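You operate a simulated robot arm through the tools that you are given. There is no shell and no other tool. Be economical: measure what you need, move in short steps, check, and stop when the job is done.

You run a simulated two-armed robot. Do the job below in one go: nothing can be reset, and whatever is moved stays where it is left.

## Task
Hold the baking frame on the table top steady with one hand and flip the frame end the other way with the other.

It is judged by the outcome, as a careful person would: the job done as asked, and still so three seconds after it is handed in. It fails if anything else is knocked over, pushed out of place, dropped, spilled or broken.

## Robot
Two 7-joint arms with two-finger parallel grippers on one trunk, on a base that drives. Base frame: it is fixed to the floor where the robot stands at the start and does not move with it; the origin is under the middle of the robot, x ahead of it, y to its left, z up. Units: m, degrees, N and s.
The left shoulder is at the start at [0.07, 0.177, 0.995], the right one opposite. With the tool pointing down near the work surface each hand reaches from about 0.3 to 0.74 m from the robot's upright axis, wherever it stands, measured 20 degrees to its own side. Places, roughly: frame end [0.6, 0, 0.8]. Payload 3.43 kg a hand.
The TCP of each hand is the grasp point between the finger pads, 0.03 m short of the fingertips. In the tool frame z runs along the fingers and y along their closing line. Largest opening 0.094 m; finger width 0.028, thickness 0.01; the body of the gripper, 0.05 by 0.096 m, starts 0.055 m behind the TCP.
Orientation is that of the tool frame in the base frame, as a unit quaternion [x, y, z, w]. With the fingers straight down and closing along the base's y, the tool's x points along the base's -x, its y along +y and its z along -z.

## Interface
- The arms move only by the tool nudge_tool. It takes "left_steps", "right_steps" or both (then of equal length, played together; a hand with none holds still); each is a list of rows, each a list of 3 entries, a list of its own where there are three numbers: the shift along the tool's x, y, z in units of 25 mm (1.0 is 25 mm), then the turn, a rotation vector about the tool's x, y, z in units of 5 degrees (1.0 is 5 degrees), then the gripper command, from -1 (shut) to 1 (fully open), values between in proportion. In form: [[[tx, ty, tz], [ax, ay, az], jaw], ...]. A call has 1 to 12 rows; each row shifts and turns the commanded pose from where the row before left it, along the tool's axes as they then stand. A call with a number of a shift or a turn outside -1 to 1 is refused whole. Rows are played at 5 a second. More than 0.05 m and 8.6 degrees between two rows, or a gripper value outside its range, and nothing of the call is played. Where a pose cannot be reached the arm comes as near as it can. A force on the tool above 40 N (or 10 N above the force at the start of the call, whichever is more), or a blocked arm, ends the call early, and 0.2 s more pass. Each finger travels about 0.153 m/s and halts on what it meets, pressing with about 20 N; the grip force reading is that of the motor and also rises with nothing between the fingers. The clock runs only during rows and for 0.2 s after the last one: add rows that do not move to give the fingers time. It gives the time, the measured TCP pose, the force on the tool (base axes), the opening and the grip force at its end, in the units of the frame above (readings bear some noise), with the torque about the TCP (base axes, N m) and any sound that the robot's microphone picked up.
- Cameras (640 x 400 px; columns grow to the right, rows downward): "scene" is now at [0.1331, 0.013, 1.3039]; the picture's right is [0.17, -0.99, 0.00], its down [-0.66, -0.11, -0.75] and it looks along [0.73, 0.12, -0.67] (base axes); focal length 272 px, centre (320, 200). "left" rides on the left gripper at [0.076, -0.014, -0.102] in its tool frame; the picture's right is [0.18, 0.98, 0.00], its down [-0.75, 0.14, -0.64] and it looks along [-0.63, 0.12, 0.77] (tool axes); focal length 243 px, centre (320, 200). "right" rides on the right gripper at [0.076, 0.014, -0.103] in its tool frame; the picture's right is [-0.18, 0.98, 0.00], its down [-0.75, -0.14, -0.64] and it looks along [-0.63, -0.12, 0.77] (tool axes); focal length 243 px, centre (320, 200). There is no depth. A picture from a camera that has moved, and an enlarged one, comes with that camera's place and axes in the base frame and with its lens.
- grab_frame(camera): a new picture of that camera. The clock stands still meanwhile.
- move_column(by): slides the trunk up (or, below 0, down) by that many m; the arms and the scene camera ride with it, the base frame stays. It gives what a move gives, with no picture.
- drive_base(legs): drives the robot by 1 to 6 legs, each [ahead, turn to the left] in m and degrees, along the robot's own axes; the way and the turn of a leg run together, so that a leg with both is an arc; at most 1.5 m and 180 degrees a leg. The arms and the cameras ride along, it lands a little off, and it stops where it bumps. It gives what a move gives.
- aim_head(pan, tilt): turns the head with the scene camera to pan (to the left, within 86 degrees either way) and tilt (down, from -29 to 69), counted from straight ahead of the robot. It gives what a move gives.
- inspect(camera, box): a new picture of the part [left, top, right, bottom] of that camera's present view, enlarged. The clock stands still meanwhile.
- hand_in(): hands the job in; it is judged then, once.

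Go step by step. Nothing tells you exact positions but the pictures and the camera data: compare them with the known pose of the tool, close in by small moves and look again before you grip or let go. The budget is 120 turns and 88 pictures, counting those below and the enlarged ones. Unless the task says otherwise, let go and move clear before handing in, and close with one line.

The tools are called after ">>>" as name(argument=value, ...) on one line, values as JSON. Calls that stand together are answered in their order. nudge_tool: Moves the arms, as the interface text tells. Its arguments: {"type":"object","properties":{"left_steps":{"type":"array"},"right_steps":{"type":"array"}},"required":[]} The other tools are called the same way: move_column (by) slides the trunk up or down; drive_base (legs) drives the base; aim_head (pan, tilt) turns the head that bears the scene camera; grab_frame (camera) takes a picture; inspect (camera, box) takes an enlarged picture of a part of a camera's view; hand_in () hands the job in.

At the start:

```text
t: 0.0
left_position: [0.5, 0.3066, 1.0192]
left_tcp_rot: [0.0, 1.0, -0.001, 0.001]
left_force: [0.2, 0.7, -0.6]
left_torque: [0.01, -0.01, -0.01]
left_gripper_width: 0.0941
left_gripper_force: 0.1
right_position: [0.3914, -0.1627, 1.0228]
right_tcp_rot: [-0.002, 1.0, 0.001, 0.001]
right_force: [-0.3, 1.0, -0.5]
right_torque: [-0.01, 0.0, 0.01]
right_gripper_width: 0.0939
right_gripper_force: 0.1
trunk travel left (down, up): [-0.575, 0.265]
robot x, y, heading: [-0.0006, 0.001, -0.3]
head pan, tilt: [9.6, 41.8]
```

scene: 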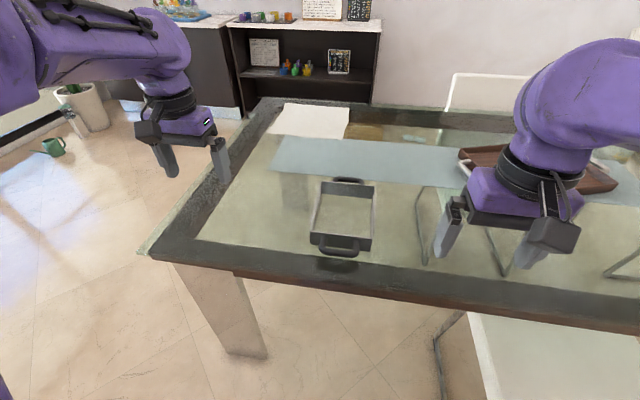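
right: 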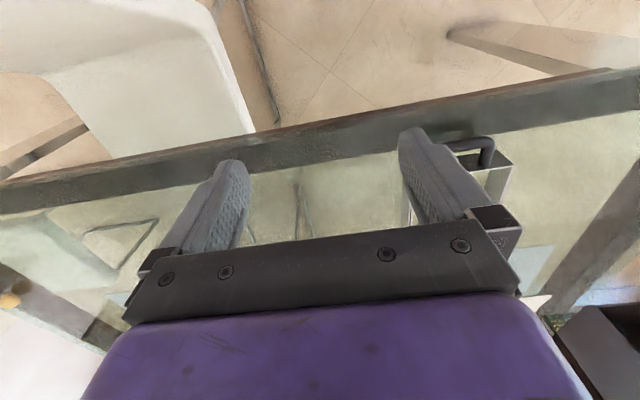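
left: 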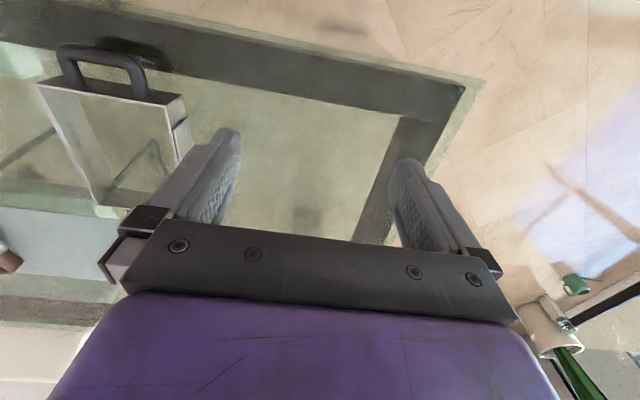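

I see a rectangular baking frame lying on the glass table with a handle at the near and the far end. I will look at it enlarged first.

>>> inspect(camera="scene", box=[280, 160, 408, 270])

>>> inspect(camera="left", box=[0, 30, 220, 220])

```text
3.64 times, centred on (344, 215) of scene
camera zoom: at [0.1331, 0.013, 1.3039], right [0.17, -0.99, 0.0], down [-0.66, -0.11, -0.75], along [0.73, 0.12, -0.67], focal length 991 px, centre (233, 146)
```

zoom: 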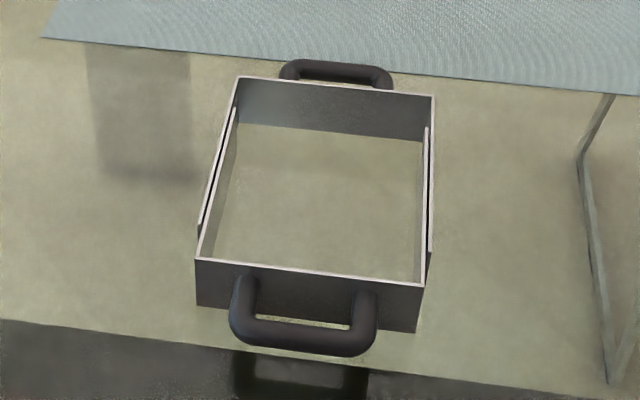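

```text
2.11 times, centred on (110, 125) of left
camera zoom: at [0.4256, 0.2917, 1.1214], right [-0.18, 0.98, 0.0], down [0.75, 0.14, 0.64], along [0.63, 0.12, -0.77], focal length 511 px, centre (762, 358)
```

zoom: 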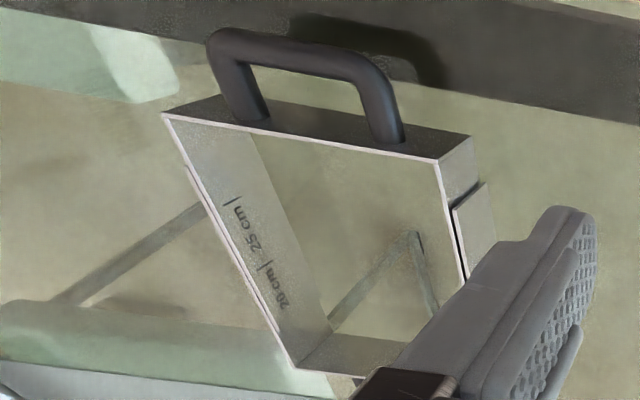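

The frame is a telescoping one (20 cm and 25 cm marks inside), spanning about x 0.57–0.77, y −0.04–0.11. I look closer at the sleeves to see which way it slides.

>>> inspect(camera="scene", box=[310, 175, 345, 240])

>>> inspect(camera="scene", box=[350, 175, 385, 260])

>>> inspect(camera="left", box=[40, 80, 140, 200])

```text
6.15 times, centred on (328, 208) of scene
camera zoom: at [0.1331, 0.013, 1.3039], right [0.17, -0.99, 0.0], down [-0.66, -0.11, -0.75], along [0.73, 0.12, -0.67], focal length 1677 px, centre (274, 154)
```

zoom: 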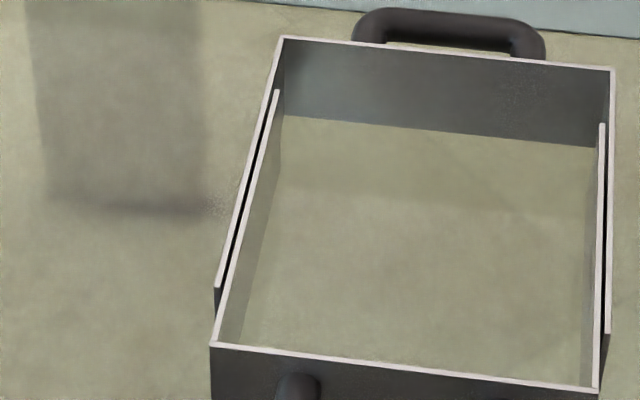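

```text
4.71 times, centred on (368, 218) of scene
camera zoom: at [0.1331, 0.013, 1.3039], right [0.17, -0.99, 0.0], down [-0.66, -0.11, -0.75], along [0.73, 0.12, -0.67], focal length 1282 px, centre (96, 118)
```

zoom: 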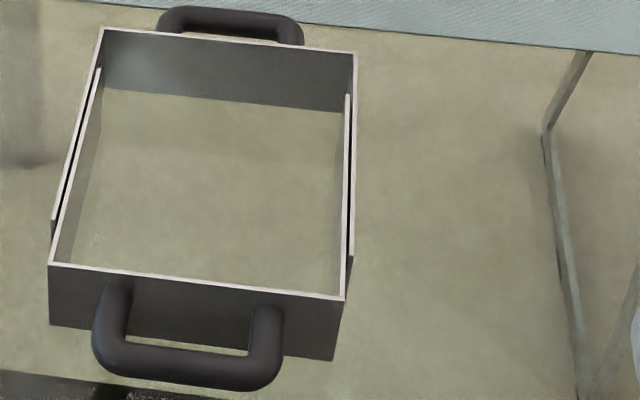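

```text
3.33 times, centred on (90, 140) of left
camera zoom: at [0.4256, 0.2917, 1.1214], right [-0.18, 0.98, 0.0], down [0.75, 0.14, 0.64], along [0.63, 0.12, -0.77], focal length 809 px, centre (1087, 400)
```

zoom: 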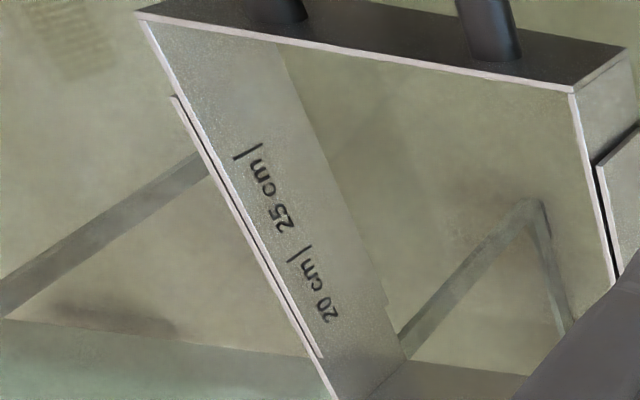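

The far half seems to be the outer sleeve and the near half the inner one; I want a view from above to be sure, so I move the left hand over the frame at height.

>>> nudge_tool(left_steps=[[[1, -1, 0], [0, 0, 0], 1], [[1, -1, 0], [0, 0, 0], 1], [[0, -1, 0], [0, 0, 0], 1], [[0, -1, 0], [0, 0, 0], 1], [[0, -1, 0], [0, 0, 0], 1]])

>>> grab_frame(camera="left")

```text
t: 1.2
left_position: [0.4755, 0.192, 1.0164]
left_tcp_rot: [-0.005, 1.0, -0.011, -0.002]
left_force: [0.1, 0.1, 0.9]
left_torque: [-0.03, -0.01, 0.01]
left_gripper_width: 0.094
left_gripper_force: 0.0
left hand out of reach, approached as far as the arm can: row 2, 3, 4, 5
right_position: [0.3915, -0.1633, 1.022]
right_tcp_rot: [-0.001, 1.0, 0.001, 0.001]
right_force: [-0.4, -0.1, -1.0]
right_torque: [0.0, 0.01, -0.01]
right_gripper_width: 0.094
right_gripper_force: 0.1
trunk travel left (down, up): [-0.575, 0.265]
robot x, y, heading: [0.0006, -0.0043, 0.1]
head pan, tilt: [9.6, 41.8]
```

```text
79 pictures are left
camera left: at [0.4013, 0.1796, 1.1187], right [-0.19, 0.98, -0.02], down [0.75, 0.16, 0.64], along [0.63, 0.11, -0.77], focal length 243 px, centre (320, 200)
```

left: 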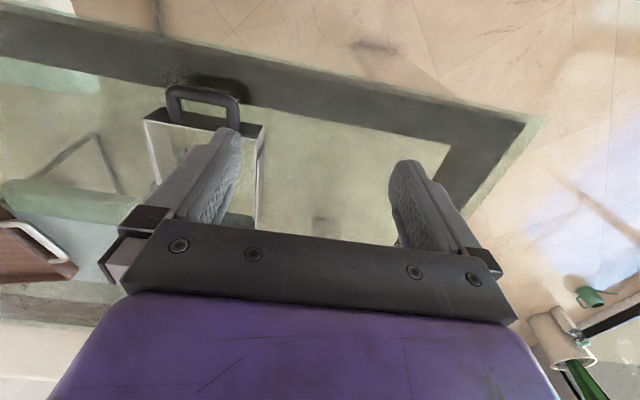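

That view is blocked by the fingers. I zoom the scene camera strongly on the far and near corners.

>>> inspect(camera="scene", box=[360, 180, 380, 194])

>>> inspect(camera="scene", box=[305, 205, 335, 250])

>>> inspect(camera="left", box=[130, 100, 210, 190])

```text
16.00 times, centred on (370, 187) of scene
camera zoom: at [0.1336, 0.013, 1.3039], right [0.17, -0.99, 0.0], down [-0.66, -0.11, -0.74], along [0.73, 0.12, -0.67], focal length 4359 px, centre (-480, 408)
```

zoom: 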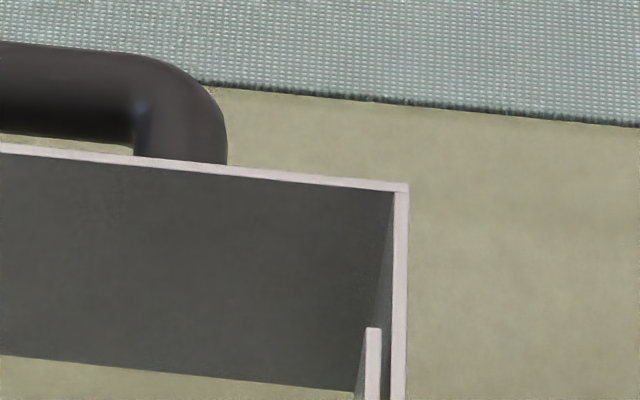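

```text
8.89 times, centred on (320, 228) of scene
camera zoom: at [0.1336, 0.013, 1.3039], right [0.17, -0.99, 0.0], down [-0.66, -0.11, -0.74], along [0.73, 0.12, -0.67], focal length 2422 px, centre (320, -44)
```

zoom: 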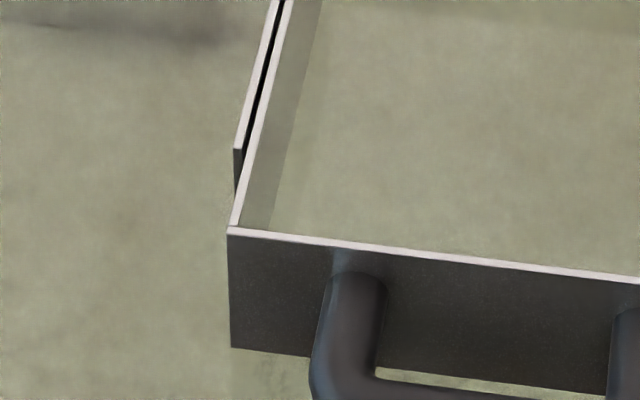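

```text
4.44 times, centred on (170, 145) of left
camera zoom: at [0.4013, 0.1796, 1.1187], right [-0.19, 0.98, -0.02], down [0.75, 0.16, 0.64], along [0.63, 0.11, -0.77], focal length 1078 px, centre (987, 444)
```

zoom: 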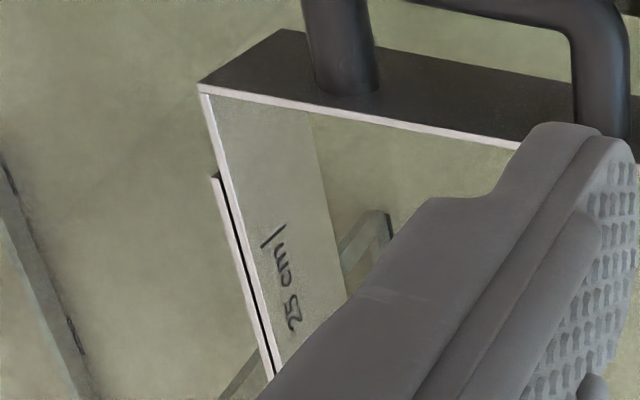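

The far half is the outer U, the near half (the likely "frame end", about x 0.567) the inner one, nearly pushed in: so it is to be drawn out toward me. Handle bars sit near x 0.528 and 0.81 at z ≈ 0.777; I drive ahead a bit so the left hand reaches the far handle.

>>> drive_base(legs=[[0.12, 0]])

>>> grab_frame(camera="scene")

```text
t: 2.4
left_position: [0.5944, 0.1897, 1.0165]
left_tcp_rot: [-0.001, 1.0, -0.011, 0.0]
left_force: [0.6, -0.1, 0.1]
left_torque: [-0.03, 0.02, 0.01]
left_gripper_width: 0.0938
left_gripper_force: 0.1
right_position: [0.5111, -0.1623, 1.0221]
right_tcp_rot: [0.0, 1.0, 0.001, 0.001]
right_force: [0.9, -0.6, -0.9]
right_torque: [0.03, 0.0, 0.02]
right_gripper_width: 0.0942
right_gripper_force: 0.0
trunk travel left (down, up): [-0.575, 0.265]
robot x, y, heading: [0.12, 0.0016, -0.1]
head pan, tilt: [9.6, 41.8]
```

```text
75 pictures are left
camera scene: at [0.2527, 0.013, 1.304], right [0.17, -0.99, 0.0], down [-0.66, -0.11, -0.75], along [0.73, 0.12, -0.67], focal length 272 px, centre (320, 200)
```

scene: 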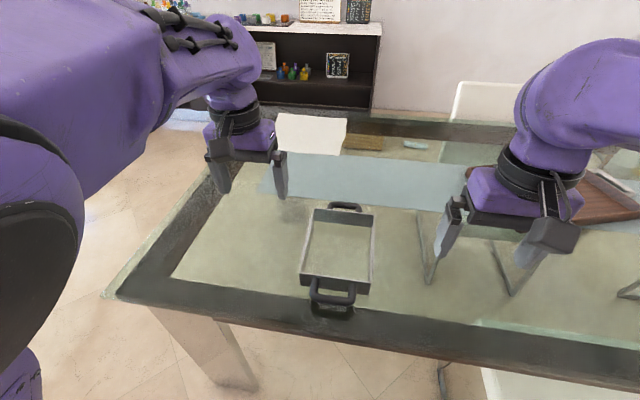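

The drive went fine. I re-measure both handles from here.

>>> inspect(camera="scene", box=[290, 195, 386, 315])

>>> inspect(camera="scene", box=[320, 195, 380, 232])

>>> inspect(camera="scene", box=[290, 265, 380, 320])

```text
3.33 times, centred on (338, 255) of scene
camera zoom: at [0.2527, 0.013, 1.304], right [0.17, -0.99, 0.0], down [-0.66, -0.11, -0.75], along [0.73, 0.12, -0.67], focal length 908 px, centre (260, 17)
```

zoom: 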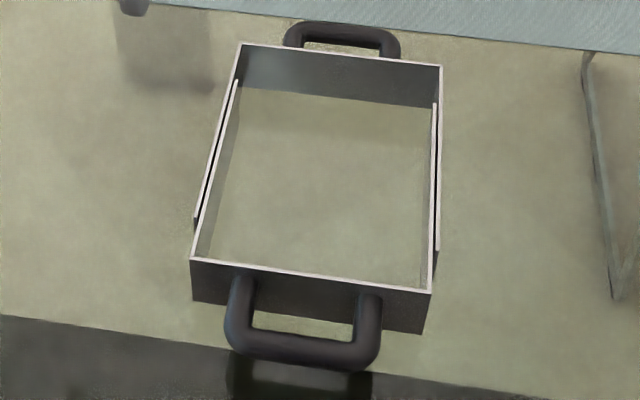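

```text
10.67 times, centred on (350, 214) of scene
camera zoom: at [0.2527, 0.013, 1.304], right [0.17, -0.99, 0.0], down [-0.66, -0.11, -0.75], along [0.73, 0.12, -0.67], focal length 2906 px, centre (0, 56)
```

zoom: 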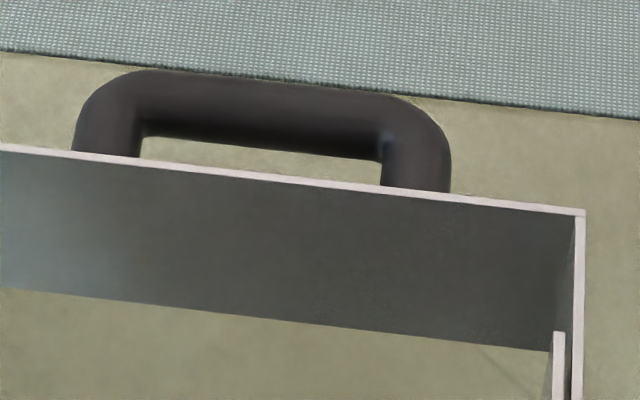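

```text
7.11 times, centred on (335, 292) of scene
camera zoom: at [0.2527, 0.013, 1.304], right [0.17, -0.99, 0.0], down [-0.66, -0.11, -0.75], along [0.73, 0.12, -0.67], focal length 1937 px, centre (213, -458)
```

zoom: 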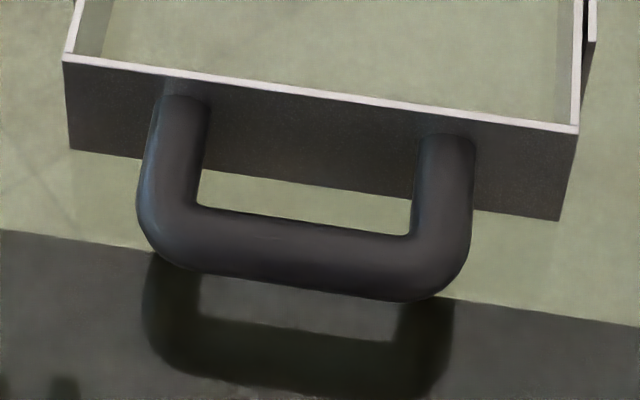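

Frame is aligned with the base axes, centre y ≈ 0.034; bars ≈ 15 mm thick at x ≈ 0.528 and ≈ 0.81 (z ≈ 0.777), each with a 30 mm gap to its wall. I turn both hands so that the fingers close along x and lower them clear of the frame.

>>> nudge_tool(left_steps=[[[0, 0, 0.39], [0, 0, 1], 1], [[0, 0, 0.39], [0, 0, 1], 1], [[0, 0, 0.39], [0, 0, 1], 1], [[0, 0, 0.39], [0, 0, 1], 1], [[0, 0, 0.39], [0, 0, 1], 1], [[0, 0, 0.39], [0, 0, 1], 1], [[0, 0, 0.39], [0, 0, 1], 1], [[0, 0, 0.39], [0, 0, 1], 1], [[0, 0, 0.39], [0, 0, 1], 1], [[0, 0, 0.39], [0, 0, 1], 1], [[0, 0, 0.39], [0, 0, 1], 1], [[0, 0, 0.39], [0, 0, 1], 1]], right_steps=[[[0, 0, 0.39], [0, 0, -1], 1], [[0, 0, 0.39], [0, 0, -1], 1], [[0, 0, 0.39], [0, 0, -1], 1], [[0, 0, 0.39], [0, 0, -1], 1], [[0, 0, 0.39], [0, 0, -1], 1], [[0, 0, 0.39], [0, 0, -1], 1], [[0, 0, 0.39], [0, 0, -1], 1], [[0, 0, 0.39], [0, 0, -1], 1], [[0, 0, 0.39], [0, 0, -1], 1], [[0, 0, 0.39], [0, 0, -1], 1], [[0, 0, 0.39], [0, 0, -1], 1], [[0, 0, 0.39], [0, 0, -1], 1]])

>>> nudge_tool(left_steps=[[[0, 0, 0], [0, 0, 1], 1], [[0, 0, 0], [0, 0, 1], 1], [[0, 0, 0], [0, 0, 1], 1], [[0, 0, 0], [0, 0, 1], 1], [[0, 0, 0], [0, 0, 1], 1], [[0, 0, 0], [0, 0, 1], 1]], right_steps=[[[0, 0, 0], [0, 0, -1], 1], [[0, 0, 0], [0, 0, -1], 1], [[0, 0, 0], [0, 0, -1], 1], [[0, 0, 0], [0, 0, -1], 1], [[0, 0, 0], [0, 0, -1], 1], [[0, 0, 0], [0, 0, -1], 1]])

```text
t: 5.0
left_position: [0.5952, 0.1871, 0.8989]
left_tcp_rot: [0.499, 0.867, -0.01, 0.006]
left_force: [0.0, 0.6, -0.2]
left_torque: [0.02, 0.0, 0.0]
left_gripper_width: 0.0938
left_gripper_force: 0.1
right_position: [0.511, -0.1619, 0.905]
right_tcp_rot: [-0.501, 0.865, 0.001, 0.0]
right_force: [0.1, -0.2, 0.1]
right_torque: [-0.01, -0.01, 0.02]
right_gripper_width: 0.0941
right_gripper_force: 0.1
trunk travel left (down, up): [-0.575, 0.265]
robot x, y, heading: [0.1195, -0.001, 0.3]
head pan, tilt: [9.6, 41.8]
```

```text
t: 6.4
left_position: [0.5943, 0.1865, 0.9001]
left_tcp_rot: [0.707, 0.707, -0.007, 0.009]
left_force: [-0.6, 0.0, -0.6]
left_torque: [0.01, 0.0, 0.0]
left_gripper_width: 0.0941
left_gripper_force: 0.0
right_position: [0.5109, -0.1613, 0.9042]
right_tcp_rot: [0.709, -0.706, 0.0, -0.001]
right_force: [-0.7, -0.2, 0.4]
right_torque: [-0.03, 0.0, 0.01]
right_gripper_width: 0.094
right_gripper_force: 0.1
trunk travel left (down, up): [-0.575, 0.265]
robot x, y, heading: [0.1216, -0.0024, -0.2]
head pan, tilt: [9.6, 41.8]
```

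Both hands are turned as wanted. Now the left hand goes over the far bar with fingers half closed, and the right hand over the near bar, both well above.

>>> nudge_tool(left_steps=[[[0, 1, 0], [0, 0, 0], -0.15], [[0, 1, 0], [0, 0, 0], -0.15], [[0, 1, 0], [0, 0, 0], -0.15], [[0, 1, 0], [0, 0, 0], -0.15], [[-0.7, 1, 0], [0, 0, 0], -0.15], [[-0.9, 1, 0], [0, 0, 0], -0.15], [[-0.9, 0.9, 0], [0, 0, 0], -0.15], [[-0.9, 0.9, 0], [0, 0, 0], -0.15], [[-0.9, 0.9, 0], [0, 0, 0], -0.15], [[-0.9, 0, 0], [0, 0, 0], -0.15], [[-0.9, 0, 0], [0, 0, 0], -0.15], [[0, 0, 0], [0, 0, 0], -0.15]])

>>> nudge_tool(right_steps=[[[-1, 0, 0], [0, 0, 0], -0.15], [[-1, 0, 0], [0, 0, 0], -0.15], [[-1, -0.1, 0], [0, 0, 0], -0.15], [[-1, -0.1, 0], [0, 0, 0], -0.15], [[-1, -0.1, 0], [0, 0, 0], -0.15], [[-1, -0.1, 0], [0, 0, 0], -0.15], [[-1, -0.1, 0], [0, 0, 0], -0.15], [[-0.76, -0.1, 0], [0, 0, 0], -0.15], [[0, 0, 0], [0, 0, 0], -0.15]])

>>> grab_frame(camera="scene")

>>> grab_frame(camera="left")

>>> grab_frame(camera="right")

```text
t: 9.0
left_position: [0.7828, 0.0625, 0.8973]
left_tcp_rot: [0.706, 0.709, -0.007, 0.008]
left_force: [0.1, 0.9, 0.6]
left_torque: [-0.01, -0.01, -0.02]
left_gripper_width: 0.04
left_gripper_force: 0.0
left hand out of reach, approached as far as the arm can: row 9, 10, 11
right_position: [0.5112, -0.1613, 0.9047]
right_tcp_rot: [0.708, -0.706, 0.001, -0.001]
right_force: [-0.6, 0.6, 0.4]
right_torque: [0.02, 0.03, 0.01]
right_gripper_width: 0.0941
right_gripper_force: 0.0
trunk travel left (down, up): [-0.575, 0.265]
robot x, y, heading: [0.1184, -0.0036, 0.2]
head pan, tilt: [9.6, 41.8]
```

```text
t: 11.0
left_position: [0.7828, 0.0625, 0.8996]
left_tcp_rot: [0.705, 0.709, -0.008, 0.008]
left_force: [-0.1, 0.4, 0.4]
left_torque: [0.0, -0.01, 0.01]
left_gripper_width: 0.0399
left_gripper_force: 0.1
right_position: [0.5249, 0.0318, 0.905]
right_tcp_rot: [0.708, -0.707, 0.0, -0.001]
right_force: [-0.1, 0.3, -0.5]
right_torque: [-0.02, 0.03, 0.01]
right_gripper_width: 0.0404
right_gripper_force: 0.0
trunk travel left (down, up): [-0.575, 0.265]
robot x, y, heading: [0.1173, -0.0013, 0.0]
head pan, tilt: [9.6, 41.8]
```

```text
71 pictures are left
camera scene: at [0.2526, 0.0127, 1.304], right [0.17, -0.99, 0.0], down [-0.66, -0.11, -0.75], along [0.73, 0.12, -0.67], focal length 272 px, centre (320, 200)
```

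scene: 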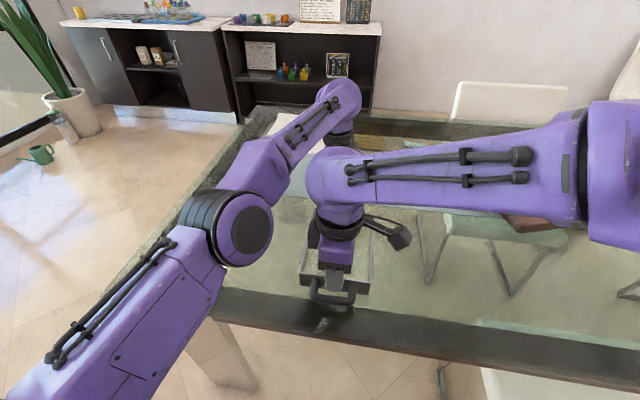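

```text
70 pictures are left
camera left: at [0.7693, 0.1418, 0.9981], right [0.98, 0.19, 0.0], down [0.14, -0.74, 0.66], along [0.12, -0.65, -0.75], focal length 243 px, centre (320, 200)
```

left: 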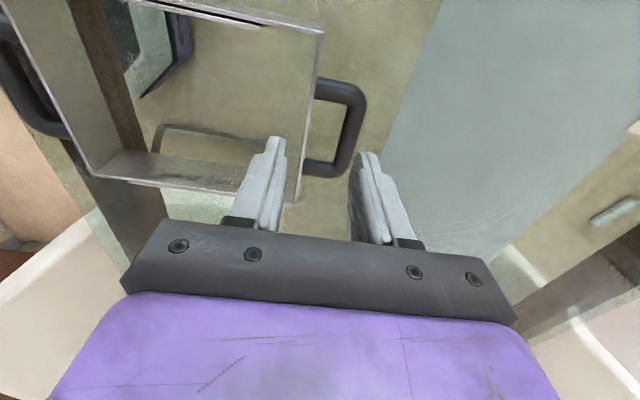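

```text
69 pictures are left
camera right: at [0.5109, -0.0449, 1.0087], right [-0.98, 0.18, 0.0], down [0.14, 0.75, 0.64], along [0.12, 0.63, -0.77], focal length 243 px, centre (320, 200)
```

right: 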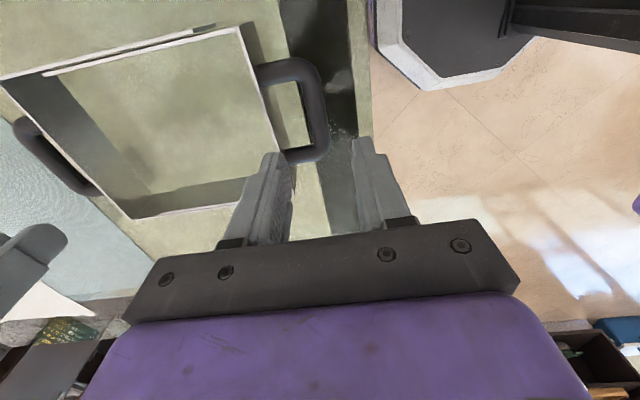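

At this height the left hand stops 27 mm short of the far bar. Turning the robot 12° to the right brings the left shoulder nearer and the right one further back, which suits both hands.

>>> drive_base(legs=[[0.0, -12]])

```text
t: 12.2
left_position: [0.7817, -0.0768, 0.8976]
left_tcp_rot: [0.777, 0.63, -0.009, 0.007]
left_force: [0.3, -0.5, 0.1]
left_torque: [0.0, -0.01, 0.01]
left_gripper_width: 0.0399
left_gripper_force: 0.1
right_position: [0.5223, -0.0547, 0.9046]
right_tcp_rot: [-0.63, 0.777, -0.001, 0.0]
right_force: [-0.9, 0.1, 0.8]
right_torque: [-0.01, 0.04, -0.04]
right_gripper_width: 0.0401
right_gripper_force: 0.0
trunk travel left (down, up): [-0.575, 0.265]
robot x, y, heading: [0.123, 0.0022, -12.0]
head pan, tilt: [9.6, 41.8]
```

The turn landed as expected. I restore the finger direction and bring both hands back over the bars.

>>> nudge_tool(left_steps=[[[0, 0, 0], [0, 0, -0.8], -0.15], [[0, 0, 0], [0, 0, -0.8], -0.15], [[0, 0, 0], [0, 0, -0.8], -0.15], [[0.9, 0, 0], [0, 0, 0], -0.15], [[0.9, 0, 0], [0, 0, 0], -0.15], [[0.9, 0, 0], [0, 0, 0], -0.15], [[0.9, 0, 0], [0, 0, 0], -0.15], [[0.84, 0.56, 0], [0, 0, 0], -0.15], [[0, 0.56, 0], [0, 0, 0], -0.15], [[0, 0, 0], [0, 0, 0], -0.15]], right_steps=[[[0, 0, 0], [0, 0, -0.8], -0.15], [[0, 0, 0], [0, 0, -0.8], -0.15], [[0, 0, 0], [0, 0, -0.8], -0.15], [[-0.7, 0, 0], [0, 0, 0], -0.15], [[-0.7, 0, 0], [0, 0, 0], -0.15], [[-0.7, 0, 0], [0, 0, 0], -0.15], [[-0.7, 0, 0], [0, 0, 0], -0.15], [[-0.75, -0.2, 0], [0, 0, 0], -0.15], [[0, 0, 0], [0, 0, 0], -0.15], [[0, 0, 0], [0, 0, 0], -0.15]])

>>> grab_frame(camera="left")

>>> grab_frame(camera="right")

```text
t: 14.4
left_position: [0.8095, 0.0343, 0.8954]
left_tcp_rot: [0.706, 0.708, -0.01, 0.008]
left_force: [0.4, 0.3, 0.5]
left_torque: [-0.02, 0.01, 0.05]
left_gripper_width: 0.0398
left_gripper_force: 0.0
right_position: [0.5287, 0.0361, 0.9055]
right_tcp_rot: [0.708, -0.706, 0.001, -0.001]
right_force: [-0.5, 0.7, -0.6]
right_torque: [-0.02, 0.01, -0.02]
right_gripper_width: 0.0399
right_gripper_force: 0.0
trunk travel left (down, up): [-0.575, 0.265]
robot x, y, heading: [0.1192, 0.001, -11.9]
head pan, tilt: [9.6, 41.8]
```

```text
68 pictures are left
camera left: at [0.796, 0.1138, 0.9956], right [0.98, 0.19, -0.01], down [0.14, -0.74, 0.66], along [0.12, -0.65, -0.75], focal length 243 px, centre (320, 200)
```

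left: 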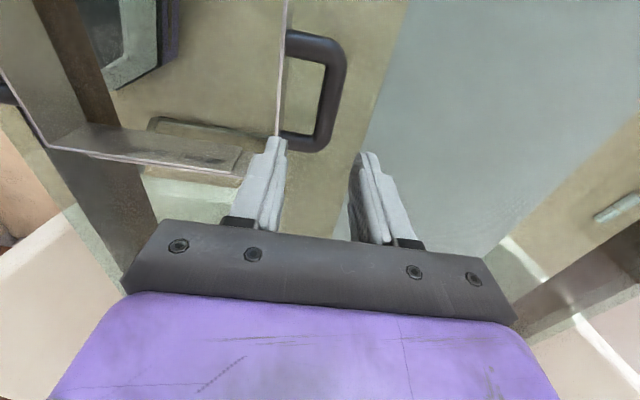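

```text
67 pictures are left
camera right: at [0.5131, -0.0409, 1.0085], right [-0.98, 0.18, 0.0], down [0.14, 0.75, 0.64], along [0.12, 0.63, -0.77], focal length 243 px, centre (320, 200)
```

right: 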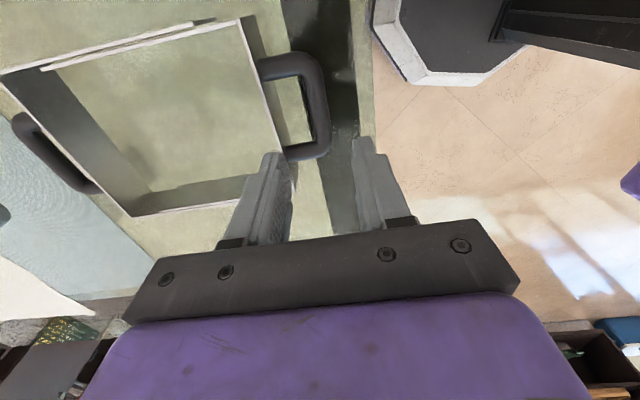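

Finger and bar readings agree to a few mm (far bar x ≈ 0.813, near bar ≈ 0.531). I lower both hands until the fingertips are just above the walls and check again.

>>> nudge_tool(left_steps=[[[0, 0.14, 0.6], [0, 0, 0], -0.15], [[0, 0, 0.6], [0, 0, 0], -0.15], [[0, 0, 0.6], [0, 0, 0], -0.15], [[0, 0, 0], [0, 0, 0], -0.15]], right_steps=[[[0.08, -0.1, 0.7], [0, 0, 0], -0.15], [[0, 0, 0.7], [0, 0, 0], -0.15], [[0, 0, 0.75], [0, 0, 0], -0.15], [[0, 0, 0], [0, 0, 0], -0.15]])

>>> grab_frame(camera="left")

>>> grab_frame(camera="right")

```text
t: 15.4
left_position: [0.8128, 0.0332, 0.8495]
left_tcp_rot: [0.707, 0.707, -0.01, 0.006]
left_force: [-0.9, -0.2, -0.3]
left_torque: [-0.03, -0.05, 0.0]
left_gripper_width: 0.0403
left_gripper_force: 0.1
right_position: [0.5369, 0.0305, 0.8639]
right_tcp_rot: [-0.702, 0.712, 0.003, 0.015]
right_force: [0.4, 0.4, -0.5]
right_torque: [-0.02, -0.01, 0.02]
right_gripper_width: 0.0401
right_gripper_force: 0.0
trunk travel left (down, up): [-0.575, 0.265]
robot x, y, heading: [0.1217, -0.0, -12.1]
head pan, tilt: [9.6, 41.8]
```

```text
66 pictures are left
camera left: at [0.7996, 0.112, 0.9503], right [0.98, 0.18, -0.01], down [0.14, -0.74, 0.66], along [0.12, -0.65, -0.75], focal length 243 px, centre (320, 200)
```

left: 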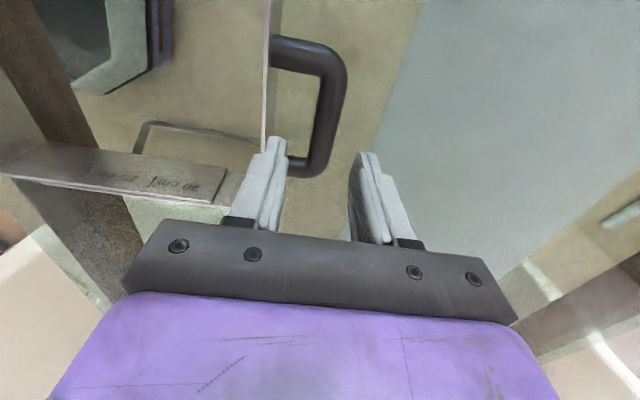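

```text
65 pictures are left
camera right: at [0.5194, -0.0479, 0.9656], right [-0.98, 0.2, -0.01], down [0.14, 0.74, 0.66], along [0.14, 0.65, -0.75], focal length 243 px, centre (320, 200)
```

right: 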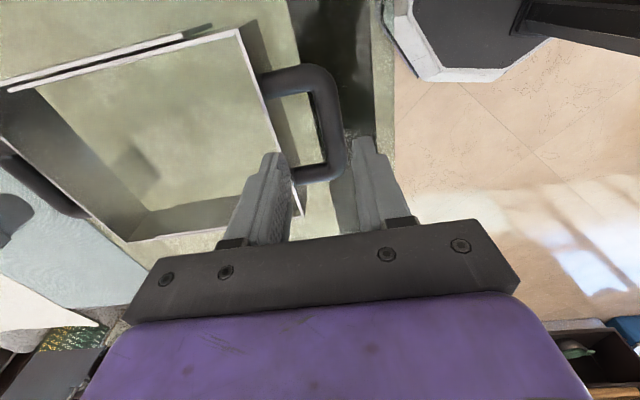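

The left hand sits well over its bar. The right hand came off 8 mm and slightly tilted; I let it settle to see whether it lags or is limited.

>>> nudge_tool(right_steps=[[[0, 0, 0], [0, 0, 0], -0.15], [[0, 0, 0], [0, 0, 0], -0.15], [[0, 0, 0], [0, 0, 0], -0.15]])

>>> grab_frame(camera="scene")

```text
t: 16.2
left_position: [0.8133, 0.0333, 0.8497]
left_tcp_rot: [0.706, 0.708, -0.01, 0.007]
left_force: [-0.1, -0.2, 0.3]
left_torque: [0.01, 0.0, -0.02]
left_gripper_width: 0.0401
left_gripper_force: 0.1
right_position: [0.5359, 0.0303, 0.8612]
right_tcp_rot: [-0.701, 0.713, 0.005, 0.012]
right_force: [0.4, -0.2, -0.7]
right_torque: [-0.02, -0.03, -0.01]
right_gripper_width: 0.0402
right_gripper_force: 0.1
trunk travel left (down, up): [-0.575, 0.265]
robot x, y, heading: [0.116, 0.0008, -11.7]
head pan, tilt: [9.6, 41.8]
```

```text
64 pictures are left
camera scene: at [0.2529, -0.0148, 1.3039], right [-0.04, -1.0, 0.0], down [-0.67, 0.03, -0.75], along [0.74, -0.03, -0.67], focal length 272 px, centre (320, 200)
```

scene: 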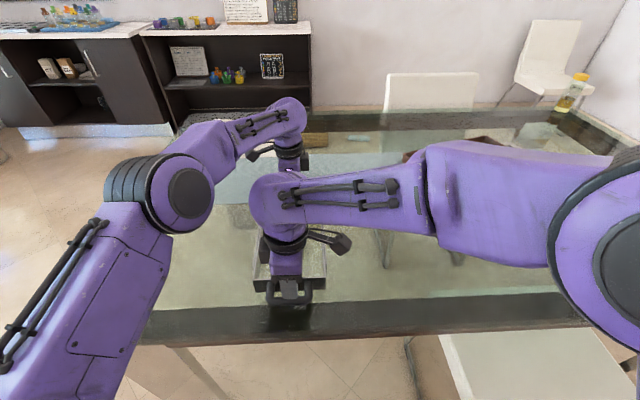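

It is still creeping toward its goal. I give the right hand a gentle correction down and back with settling rows.

>>> nudge_tool(right_steps=[[[0, 0.1, 0.2], [0, 0, 0], -0.15], [[0, 0.1, 0.2], [0, 0, 0], -0.15], [[0, 0, 0], [0, 0, 0], -0.15], [[0, 0, 0], [0, 0, 0], -0.15], [[0, 0, 0], [0, 0, 0], -0.15]])

```text
t: 17.4
left_position: [0.8136, 0.0334, 0.85]
left_tcp_rot: [0.707, 0.707, -0.009, 0.007]
left_force: [1.0, 0.3, 0.6]
left_torque: [0.01, -0.02, 0.02]
left_gripper_width: 0.0402
left_gripper_force: 0.1
right_position: [0.5337, 0.0272, 0.8521]
right_tcp_rot: [-0.699, 0.714, 0.008, 0.013]
right_force: [0.1, -0.1, 0.5]
right_torque: [0.01, -0.01, 0.0]
right_gripper_width: 0.04
right_gripper_force: 0.0
trunk travel left (down, up): [-0.575, 0.265]
robot x, y, heading: [0.1217, 0.0023, -11.9]
head pan, tilt: [9.6, 41.8]
```

The right hand keeps a small tilt, perhaps a joint limit. I test in the air, raised above the handle, whether it can follow the 0.1 m pull toward me.

>>> nudge_tool(right_steps=[[[0, 0, -0.6], [0, 0, 0], -0.15], [[0, 0.8, -0.2], [0, 0, 0], -0.15], [[0, 0.8, 0], [0, 0, 0], -0.15], [[0, 0.8, 0], [0, 0, 0], -0.15], [[0, 0.8, 0], [0, 0, 0], -0.15], [[0, 0.8, 0], [0, 0, 0], -0.15], [[0, 0, 0], [0, 0, 0], -0.15], [[0, 0, 0], [0, 0, 0], -0.15]])

```text
t: 19.2
left_position: [0.8134, 0.0333, 0.8489]
left_tcp_rot: [0.707, 0.707, -0.01, 0.006]
left_force: [0.0, -0.5, -0.1]
left_torque: [0.03, -0.01, 0.01]
left_gripper_width: 0.0401
left_gripper_force: 0.1
right_position: [0.4249, 0.0333, 0.8619]
right_tcp_rot: [0.708, -0.706, 0.001, -0.001]
right_force: [-0.4, 0.0, -0.3]
right_torque: [-0.01, 0.01, 0.0]
right_gripper_width: 0.04
right_gripper_force: 0.1
trunk travel left (down, up): [-0.575, 0.265]
robot x, y, heading: [0.12, -0.0004, -11.9]
head pan, tilt: [9.6, 41.8]
```

The pull range is fully reachable and the orientation is exact there. I bring it back forward over the near bar.

>>> nudge_tool(right_steps=[[[0, -0.8, 0], [0, 0, 0], -0.15], [[0, -0.8, 0], [0, 0, 0], -0.15], [[0, -0.8, 0], [0, 0, 0], -0.15], [[0, -0.8, 0], [0, 0, 0], -0.15], [[0, -0.8, 0], [0, 0, 0], -0.15], [[0, -0.25, 0.1], [0, 0, 0], -0.15], [[0, 0, 0.1], [0, 0, 0], -0.15], [[0, 0, 0], [0, 0, 0], -0.15]])

>>> grab_frame(camera="right")

```text
t: 21.0
left_position: [0.813, 0.0337, 0.8491]
left_tcp_rot: [0.707, 0.708, -0.009, 0.006]
left_force: [0.1, 0.2, -0.3]
left_torque: [0.01, 0.0, 0.01]
left_gripper_width: 0.04
left_gripper_force: 0.1
right_position: [0.5338, 0.032, 0.862]
right_tcp_rot: [-0.705, 0.71, 0.002, 0.007]
right_force: [-0.5, -0.6, -0.6]
right_torque: [0.02, -0.01, 0.01]
right_gripper_width: 0.0398
right_gripper_force: 0.2
trunk travel left (down, up): [-0.575, 0.265]
robot x, y, heading: [0.1187, 0.0024, -11.9]
head pan, tilt: [9.6, 41.8]
```

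```text
63 pictures are left
camera right: at [0.5191, -0.0468, 0.964], right [-0.98, 0.19, 0.0], down [0.14, 0.74, 0.65], along [0.13, 0.64, -0.76], focal length 243 px, centre (320, 200)
```

right: 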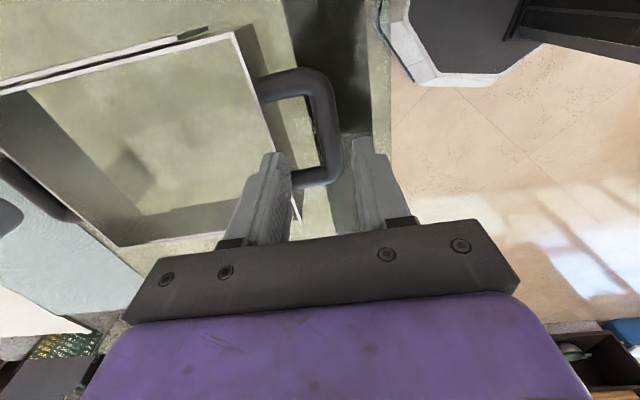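

The limit depends only on how low the right hand is relative to the shoulder, so I will lower both hands with the trunk instead. First I trim the right hand to x ≈ 0.529.

>>> nudge_tool(right_steps=[[[0, 0.2, 0.2], [0, 0, 0], -0.234], [[0, 0, 0], [0, 0, 0], -0.234], [[0, 0, 0], [0, 0, 0], -0.234]])

>>> move_column(by=-0.03)

>>> grab_frame(camera="left")

>>> grab_frame(camera="right")

```text
t: 21.8
left_position: [0.8132, 0.033, 0.8489]
left_tcp_rot: [0.706, 0.708, -0.01, 0.007]
left_force: [-0.1, 0.1, 0.7]
left_torque: [-0.01, 0.01, 0.0]
left_gripper_width: 0.0401
left_gripper_force: 0.2
right_position: [0.5309, 0.0306, 0.8547]
right_tcp_rot: [-0.704, 0.711, 0.003, 0.006]
right_force: [0.2, -0.1, -0.2]
right_torque: [0.01, -0.01, 0.0]
right_gripper_width: 0.0363
right_gripper_force: 0.0
trunk travel left (down, up): [-0.575, 0.265]
robot x, y, heading: [0.1219, 0.0009, -12.1]
head pan, tilt: [9.6, 41.8]
```

```text
t: 22.6
left_position: [0.8129, 0.0345, 0.819]
left_tcp_rot: [0.707, 0.707, -0.009, 0.007]
left_force: [-0.5, -0.2, -0.3]
left_torque: [-0.01, 0.02, -0.01]
left_gripper_width: 0.04
left_gripper_force: 0.0
right_position: [0.5296, 0.0305, 0.8262]
right_tcp_rot: [-0.704, 0.711, 0.003, 0.007]
right_force: [-0.2, -0.4, -0.1]
right_torque: [-0.01, 0.05, -0.01]
right_gripper_width: 0.0359
right_gripper_force: 0.1
trunk travel left (down, up): [-0.545, 0.295]
robot x, y, heading: [0.1168, 0.0025, -12.1]
head pan, tilt: [9.6, 41.8]
```

```text
62 pictures are left
camera left: at [0.7996, 0.1119, 0.9206], right [0.98, 0.18, -0.01], down [0.14, -0.74, 0.66], along [0.12, -0.65, -0.75], focal length 243 px, centre (320, 200)
```

left: 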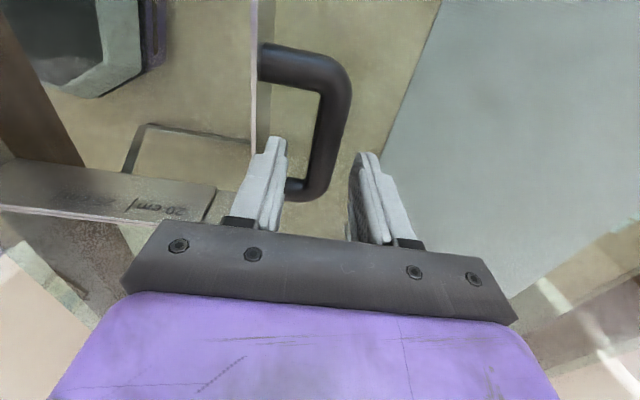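

```text
61 pictures are left
camera right: at [0.5139, -0.0468, 0.9289], right [-0.98, 0.19, 0.0], down [0.14, 0.74, 0.65], along [0.13, 0.64, -0.76], focal length 243 px, centre (320, 200)
```

right: 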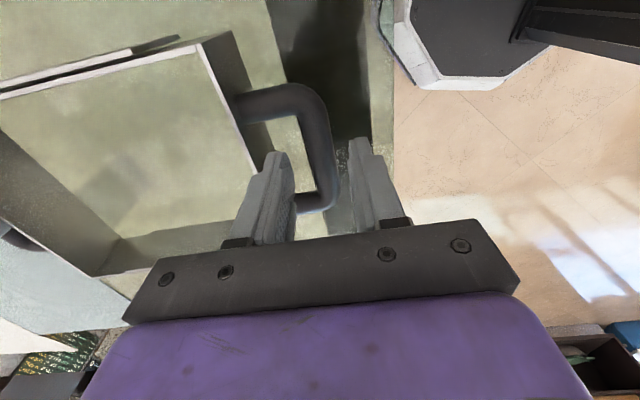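

Both bars lie between the fingers. I shift the left hand 4 mm outward and lower the trunk the remaining 30 mm.

>>> nudge_tool(left_steps=[[[0, 0.16, 0], [0, 0, 0], -0.15], [[0, 0, 0], [0, 0, 0], -0.15]])

>>> move_column(by=-0.03)

>>> grab_frame(camera="left")

>>> grab_frame(camera="right")

```text
t: 23.2
left_position: [0.8182, 0.0325, 0.8191]
left_tcp_rot: [0.707, 0.707, -0.01, 0.007]
left_force: [-0.1, -0.4, -0.7]
left_torque: [-0.01, -0.02, 0.01]
left_gripper_width: 0.0399
left_gripper_force: 0.1
right_position: [0.5291, 0.0321, 0.8267]
right_tcp_rot: [-0.704, 0.71, 0.004, 0.006]
right_force: [0.8, 0.5, -0.2]
right_torque: [0.0, -0.01, 0.01]
right_gripper_width: 0.0358
right_gripper_force: 0.0
trunk travel left (down, up): [-0.545, 0.295]
robot x, y, heading: [0.1186, 0.0015, -12.1]
head pan, tilt: [9.6, 41.8]
```

```text
t: 23.9
left_position: [0.8164, 0.0335, 0.7892]
left_tcp_rot: [0.707, 0.707, -0.01, 0.007]
left_force: [-0.5, 0.0, -0.1]
left_torque: [0.04, 0.0, 0.02]
left_gripper_width: 0.04
left_gripper_force: 0.1
right_position: [0.5293, 0.0318, 0.7966]
right_tcp_rot: [-0.704, 0.71, 0.003, 0.007]
right_force: [0.7, 0.1, 0.2]
right_torque: [0.0, 0.01, -0.02]
right_gripper_width: 0.0358
right_gripper_force: 0.0
trunk travel left (down, up): [-0.515, 0.325]
robot x, y, heading: [0.1204, -0.0014, -11.8]
head pan, tilt: [9.6, 41.8]
```

```text
60 pictures are left
camera left: at [0.8036, 0.1116, 0.8906], right [0.98, 0.18, -0.01], down [0.14, -0.74, 0.66], along [0.12, -0.65, -0.75], focal length 243 px, centre (320, 200)
```

left: 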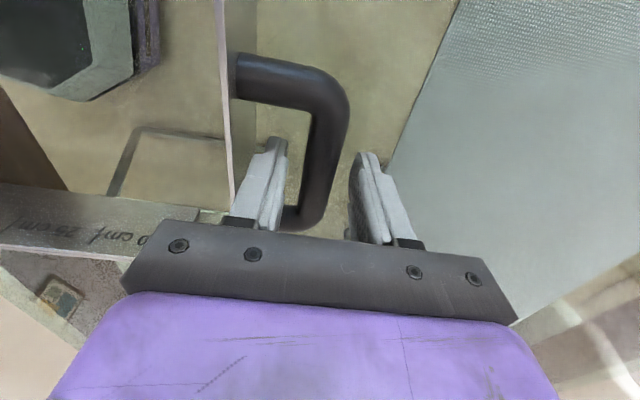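

```text
59 pictures are left
camera right: at [0.5138, -0.0465, 0.8994], right [-0.98, 0.19, 0.0], down [0.14, 0.74, 0.65], along [0.13, 0.64, -0.76], focal length 243 px, centre (320, 200)
```

right: 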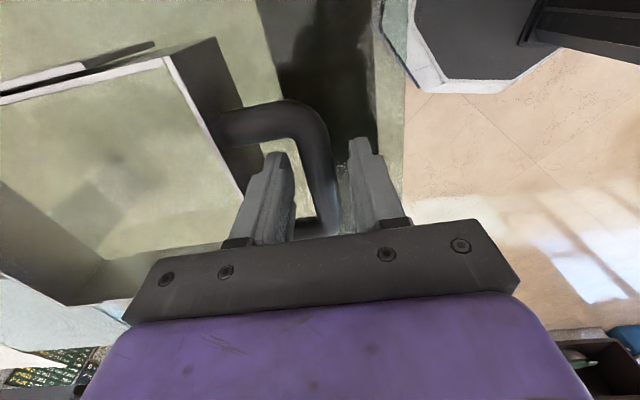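

Fingers straddle both bars. I lower the right hand 7 mm more, then close the left and after it the right.

>>> nudge_tool(left_steps=[[[0, 0, 0], [0, 0, 0], -0.4], [[0, 0, 0], [0, 0, 0], -0.6], [[0, 0, 0], [0, 0, 0], -0.8], [[0, 0, 0], [0, 0, 0], -1], [[0, 0, 0], [0, 0, 0], -1], [[0, 0, 0], [0, 0, 0], -1]], right_steps=[[[0, 0, 0.28], [0, 0, 0], -0.234], [[0, 0, 0], [0, 0, 0], -0.234], [[0, 0, 0], [0, 0, 0], -0.234], [[0, 0, 0], [0, 0, 0], -0.234], [[0, 0, 0], [0, 0, 0], -0.234], [[0, 0, 0], [0, 0, 0], -0.234]])

>>> grab_frame(camera="left")

>>> grab_frame(camera="right")

```text
t: 25.3
left_position: [0.8166, 0.0337, 0.7905]
left_tcp_rot: [0.706, 0.708, -0.008, 0.007]
left_force: [5.6, -0.7, 10.5]
left_torque: [-0.03, -0.09, 0.04]
left_gripper_width: 0.0176
left_gripper_force: 20.4
right_position: [0.5306, 0.0283, 0.7922]
right_tcp_rot: [-0.702, 0.712, 0.004, 0.009]
right_force: [-0.5, -0.7, 0.3]
right_torque: [0.0, -0.01, 0.03]
right_gripper_width: 0.0359
right_gripper_force: 0.0
trunk travel left (down, up): [-0.515, 0.325]
robot x, y, heading: [0.1185, 0.0002, -12.0]
head pan, tilt: [9.6, 41.8]
```

```text
58 pictures are left
camera left: at [0.8035, 0.1116, 0.8916], right [0.98, 0.19, -0.01], down [0.14, -0.74, 0.66], along [0.12, -0.65, -0.75], focal length 243 px, centre (320, 200)
```

left: 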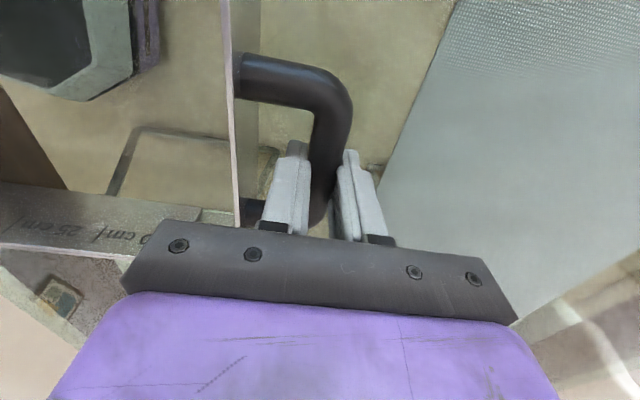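

```text
57 pictures are left
camera right: at [0.515, -0.0486, 0.894], right [-0.98, 0.2, 0.0], down [0.15, 0.74, 0.66], along [0.13, 0.64, -0.75], focal length 243 px, centre (320, 200)
```

right: 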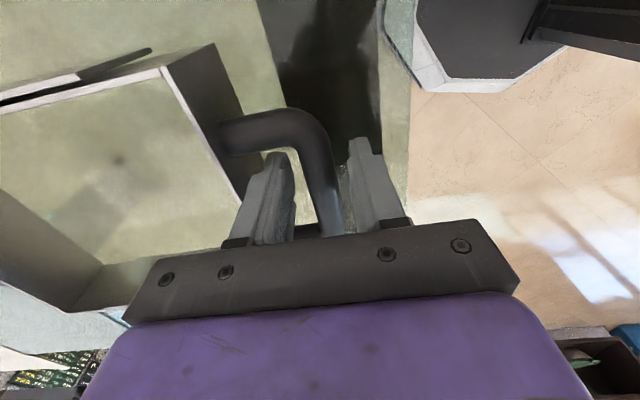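

The left hand holds the far bar (17.6 mm between the pads). Now the right hand closes on the near bar.

>>> nudge_tool(right_steps=[[[0, 0, 0], [0, 0, 0], -0.4], [[0, 0, 0], [0, 0, 0], -0.6], [[0, 0, 0], [0, 0, 0], -0.8], [[0, 0, 0], [0, 0, 0], -1], [[0, 0, 0], [0, 0, 0], -1], [[0, 0, 0], [0, 0, 0], -1]])

>>> grab_frame(camera="right")

```text
t: 26.7
left_position: [0.8169, 0.0337, 0.7911]
left_tcp_rot: [0.707, 0.708, -0.009, 0.008]
left_force: [10.9, -1.4, 11.5]
left_torque: [-0.08, -0.13, 0.04]
left_gripper_width: 0.0177
left_gripper_force: 19.8
right_position: [0.5302, 0.0299, 0.791]
right_tcp_rot: [-0.702, 0.713, 0.005, 0.009]
right_force: [-3.0, 0.7, 8.9]
right_torque: [0.01, 0.02, 0.32]
right_gripper_width: 0.0181
right_gripper_force: 20.0
trunk travel left (down, up): [-0.515, 0.325]
robot x, y, heading: [0.1183, 0.0016, -12.1]
head pan, tilt: [9.6, 41.8]
```

```text
56 pictures are left
camera right: at [0.5145, -0.0486, 0.8933], right [-0.98, 0.2, 0.0], down [0.15, 0.74, 0.66], along [0.13, 0.64, -0.75], focal length 243 px, centre (320, 200)
```

right: 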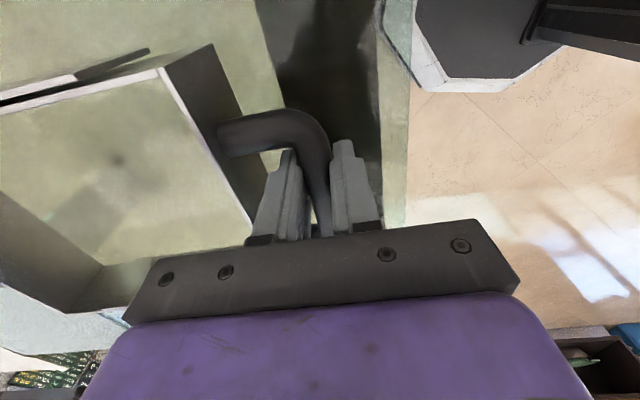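

Both bars are gripped. I draw the near end toward me in small steps, watching the forces.

>>> nudge_tool(right_steps=[[[0, 0.25, 0], [0, 0, 0], -1], [[0, 0.25, 0], [0, 0, 0], -1], [[0, 0.25, 0], [0, 0, 0], -1], [[0, 0.25, 0], [0, 0, 0], -1]])

```text
t: 27.7
left_position: [0.8146, 0.0308, 0.793]
left_tcp_rot: [0.707, 0.708, -0.007, 0.007]
left_force: [6.5, 1.1, 16.5]
left_torque: [0.08, -0.05, -0.44]
left_gripper_width: 0.0176
left_gripper_force: 20.1
right_position: [0.5008, 0.0313, 0.7895]
right_tcp_rot: [-0.706, 0.709, -0.001, 0.007]
right_force: [2.7, -12.6, 36.6]
right_torque: [-0.09, -0.01, -0.41]
right_gripper_width: 0.0181
right_gripper_force: 19.4
trunk travel left (down, up): [-0.515, 0.325]
robot x, y, heading: [0.1186, -0.0004, -12.2]
head pan, tilt: [9.6, 41.8]
```

It slides easily (30 mm so far), but the hands press down a bit. I relieve that and look.

>>> nudge_tool(left_steps=[[[0, 0, -0.08], [0, 0, 0], -1], [[0, 0, 0], [0, 0, 0], -1]], right_steps=[[[0.08, 0, -0.2], [0, 0, 0], -1], [[0, 0, 0], [0, 0, 0], -1]])

>>> grab_frame(camera="right")

>>> grab_frame(camera="left")

```text
t: 28.3
left_position: [0.814, 0.0314, 0.7937]
left_tcp_rot: [0.707, 0.708, -0.008, 0.007]
left_force: [3.5, -3.9, 9.1]
left_torque: [0.52, -0.05, 0.06]
left_gripper_width: 0.0175
left_gripper_force: 20.3
right_position: [0.4998, 0.0308, 0.7899]
right_tcp_rot: [0.708, -0.706, 0.001, -0.002]
right_force: [0.0, 0.5, 20.4]
right_torque: [0.22, -0.09, 0.16]
right_gripper_width: 0.0181
right_gripper_force: 19.5
trunk travel left (down, up): [-0.515, 0.325]
robot x, y, heading: [0.1205, -0.0005, -11.9]
head pan, tilt: [9.6, 41.8]
```

```text
55 pictures are left
camera right: at [0.4845, -0.0459, 0.8933], right [-0.98, 0.18, 0.0], down [0.14, 0.75, 0.64], along [0.12, 0.63, -0.77], focal length 243 px, centre (320, 200)
```

right: 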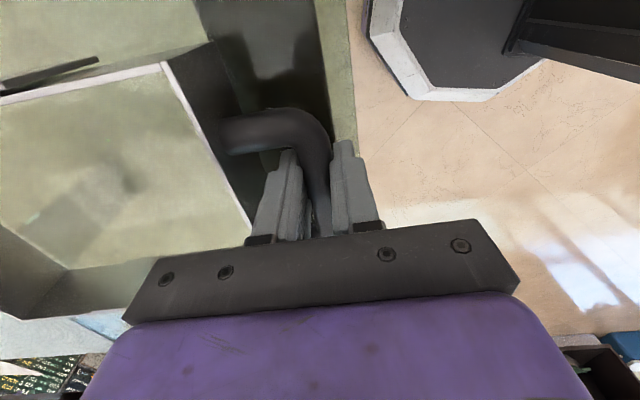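

```text
54 pictures are left
camera left: at [0.8014, 0.1102, 0.8938], right [0.98, 0.18, -0.01], down [0.14, -0.74, 0.66], along [0.12, -0.65, -0.75], focal length 243 px, centre (320, 200)
```

left: 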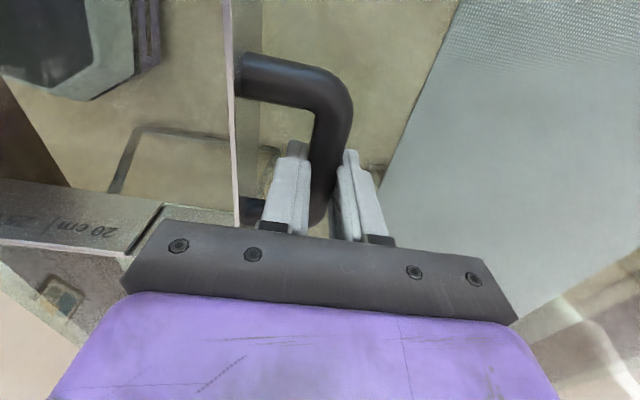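

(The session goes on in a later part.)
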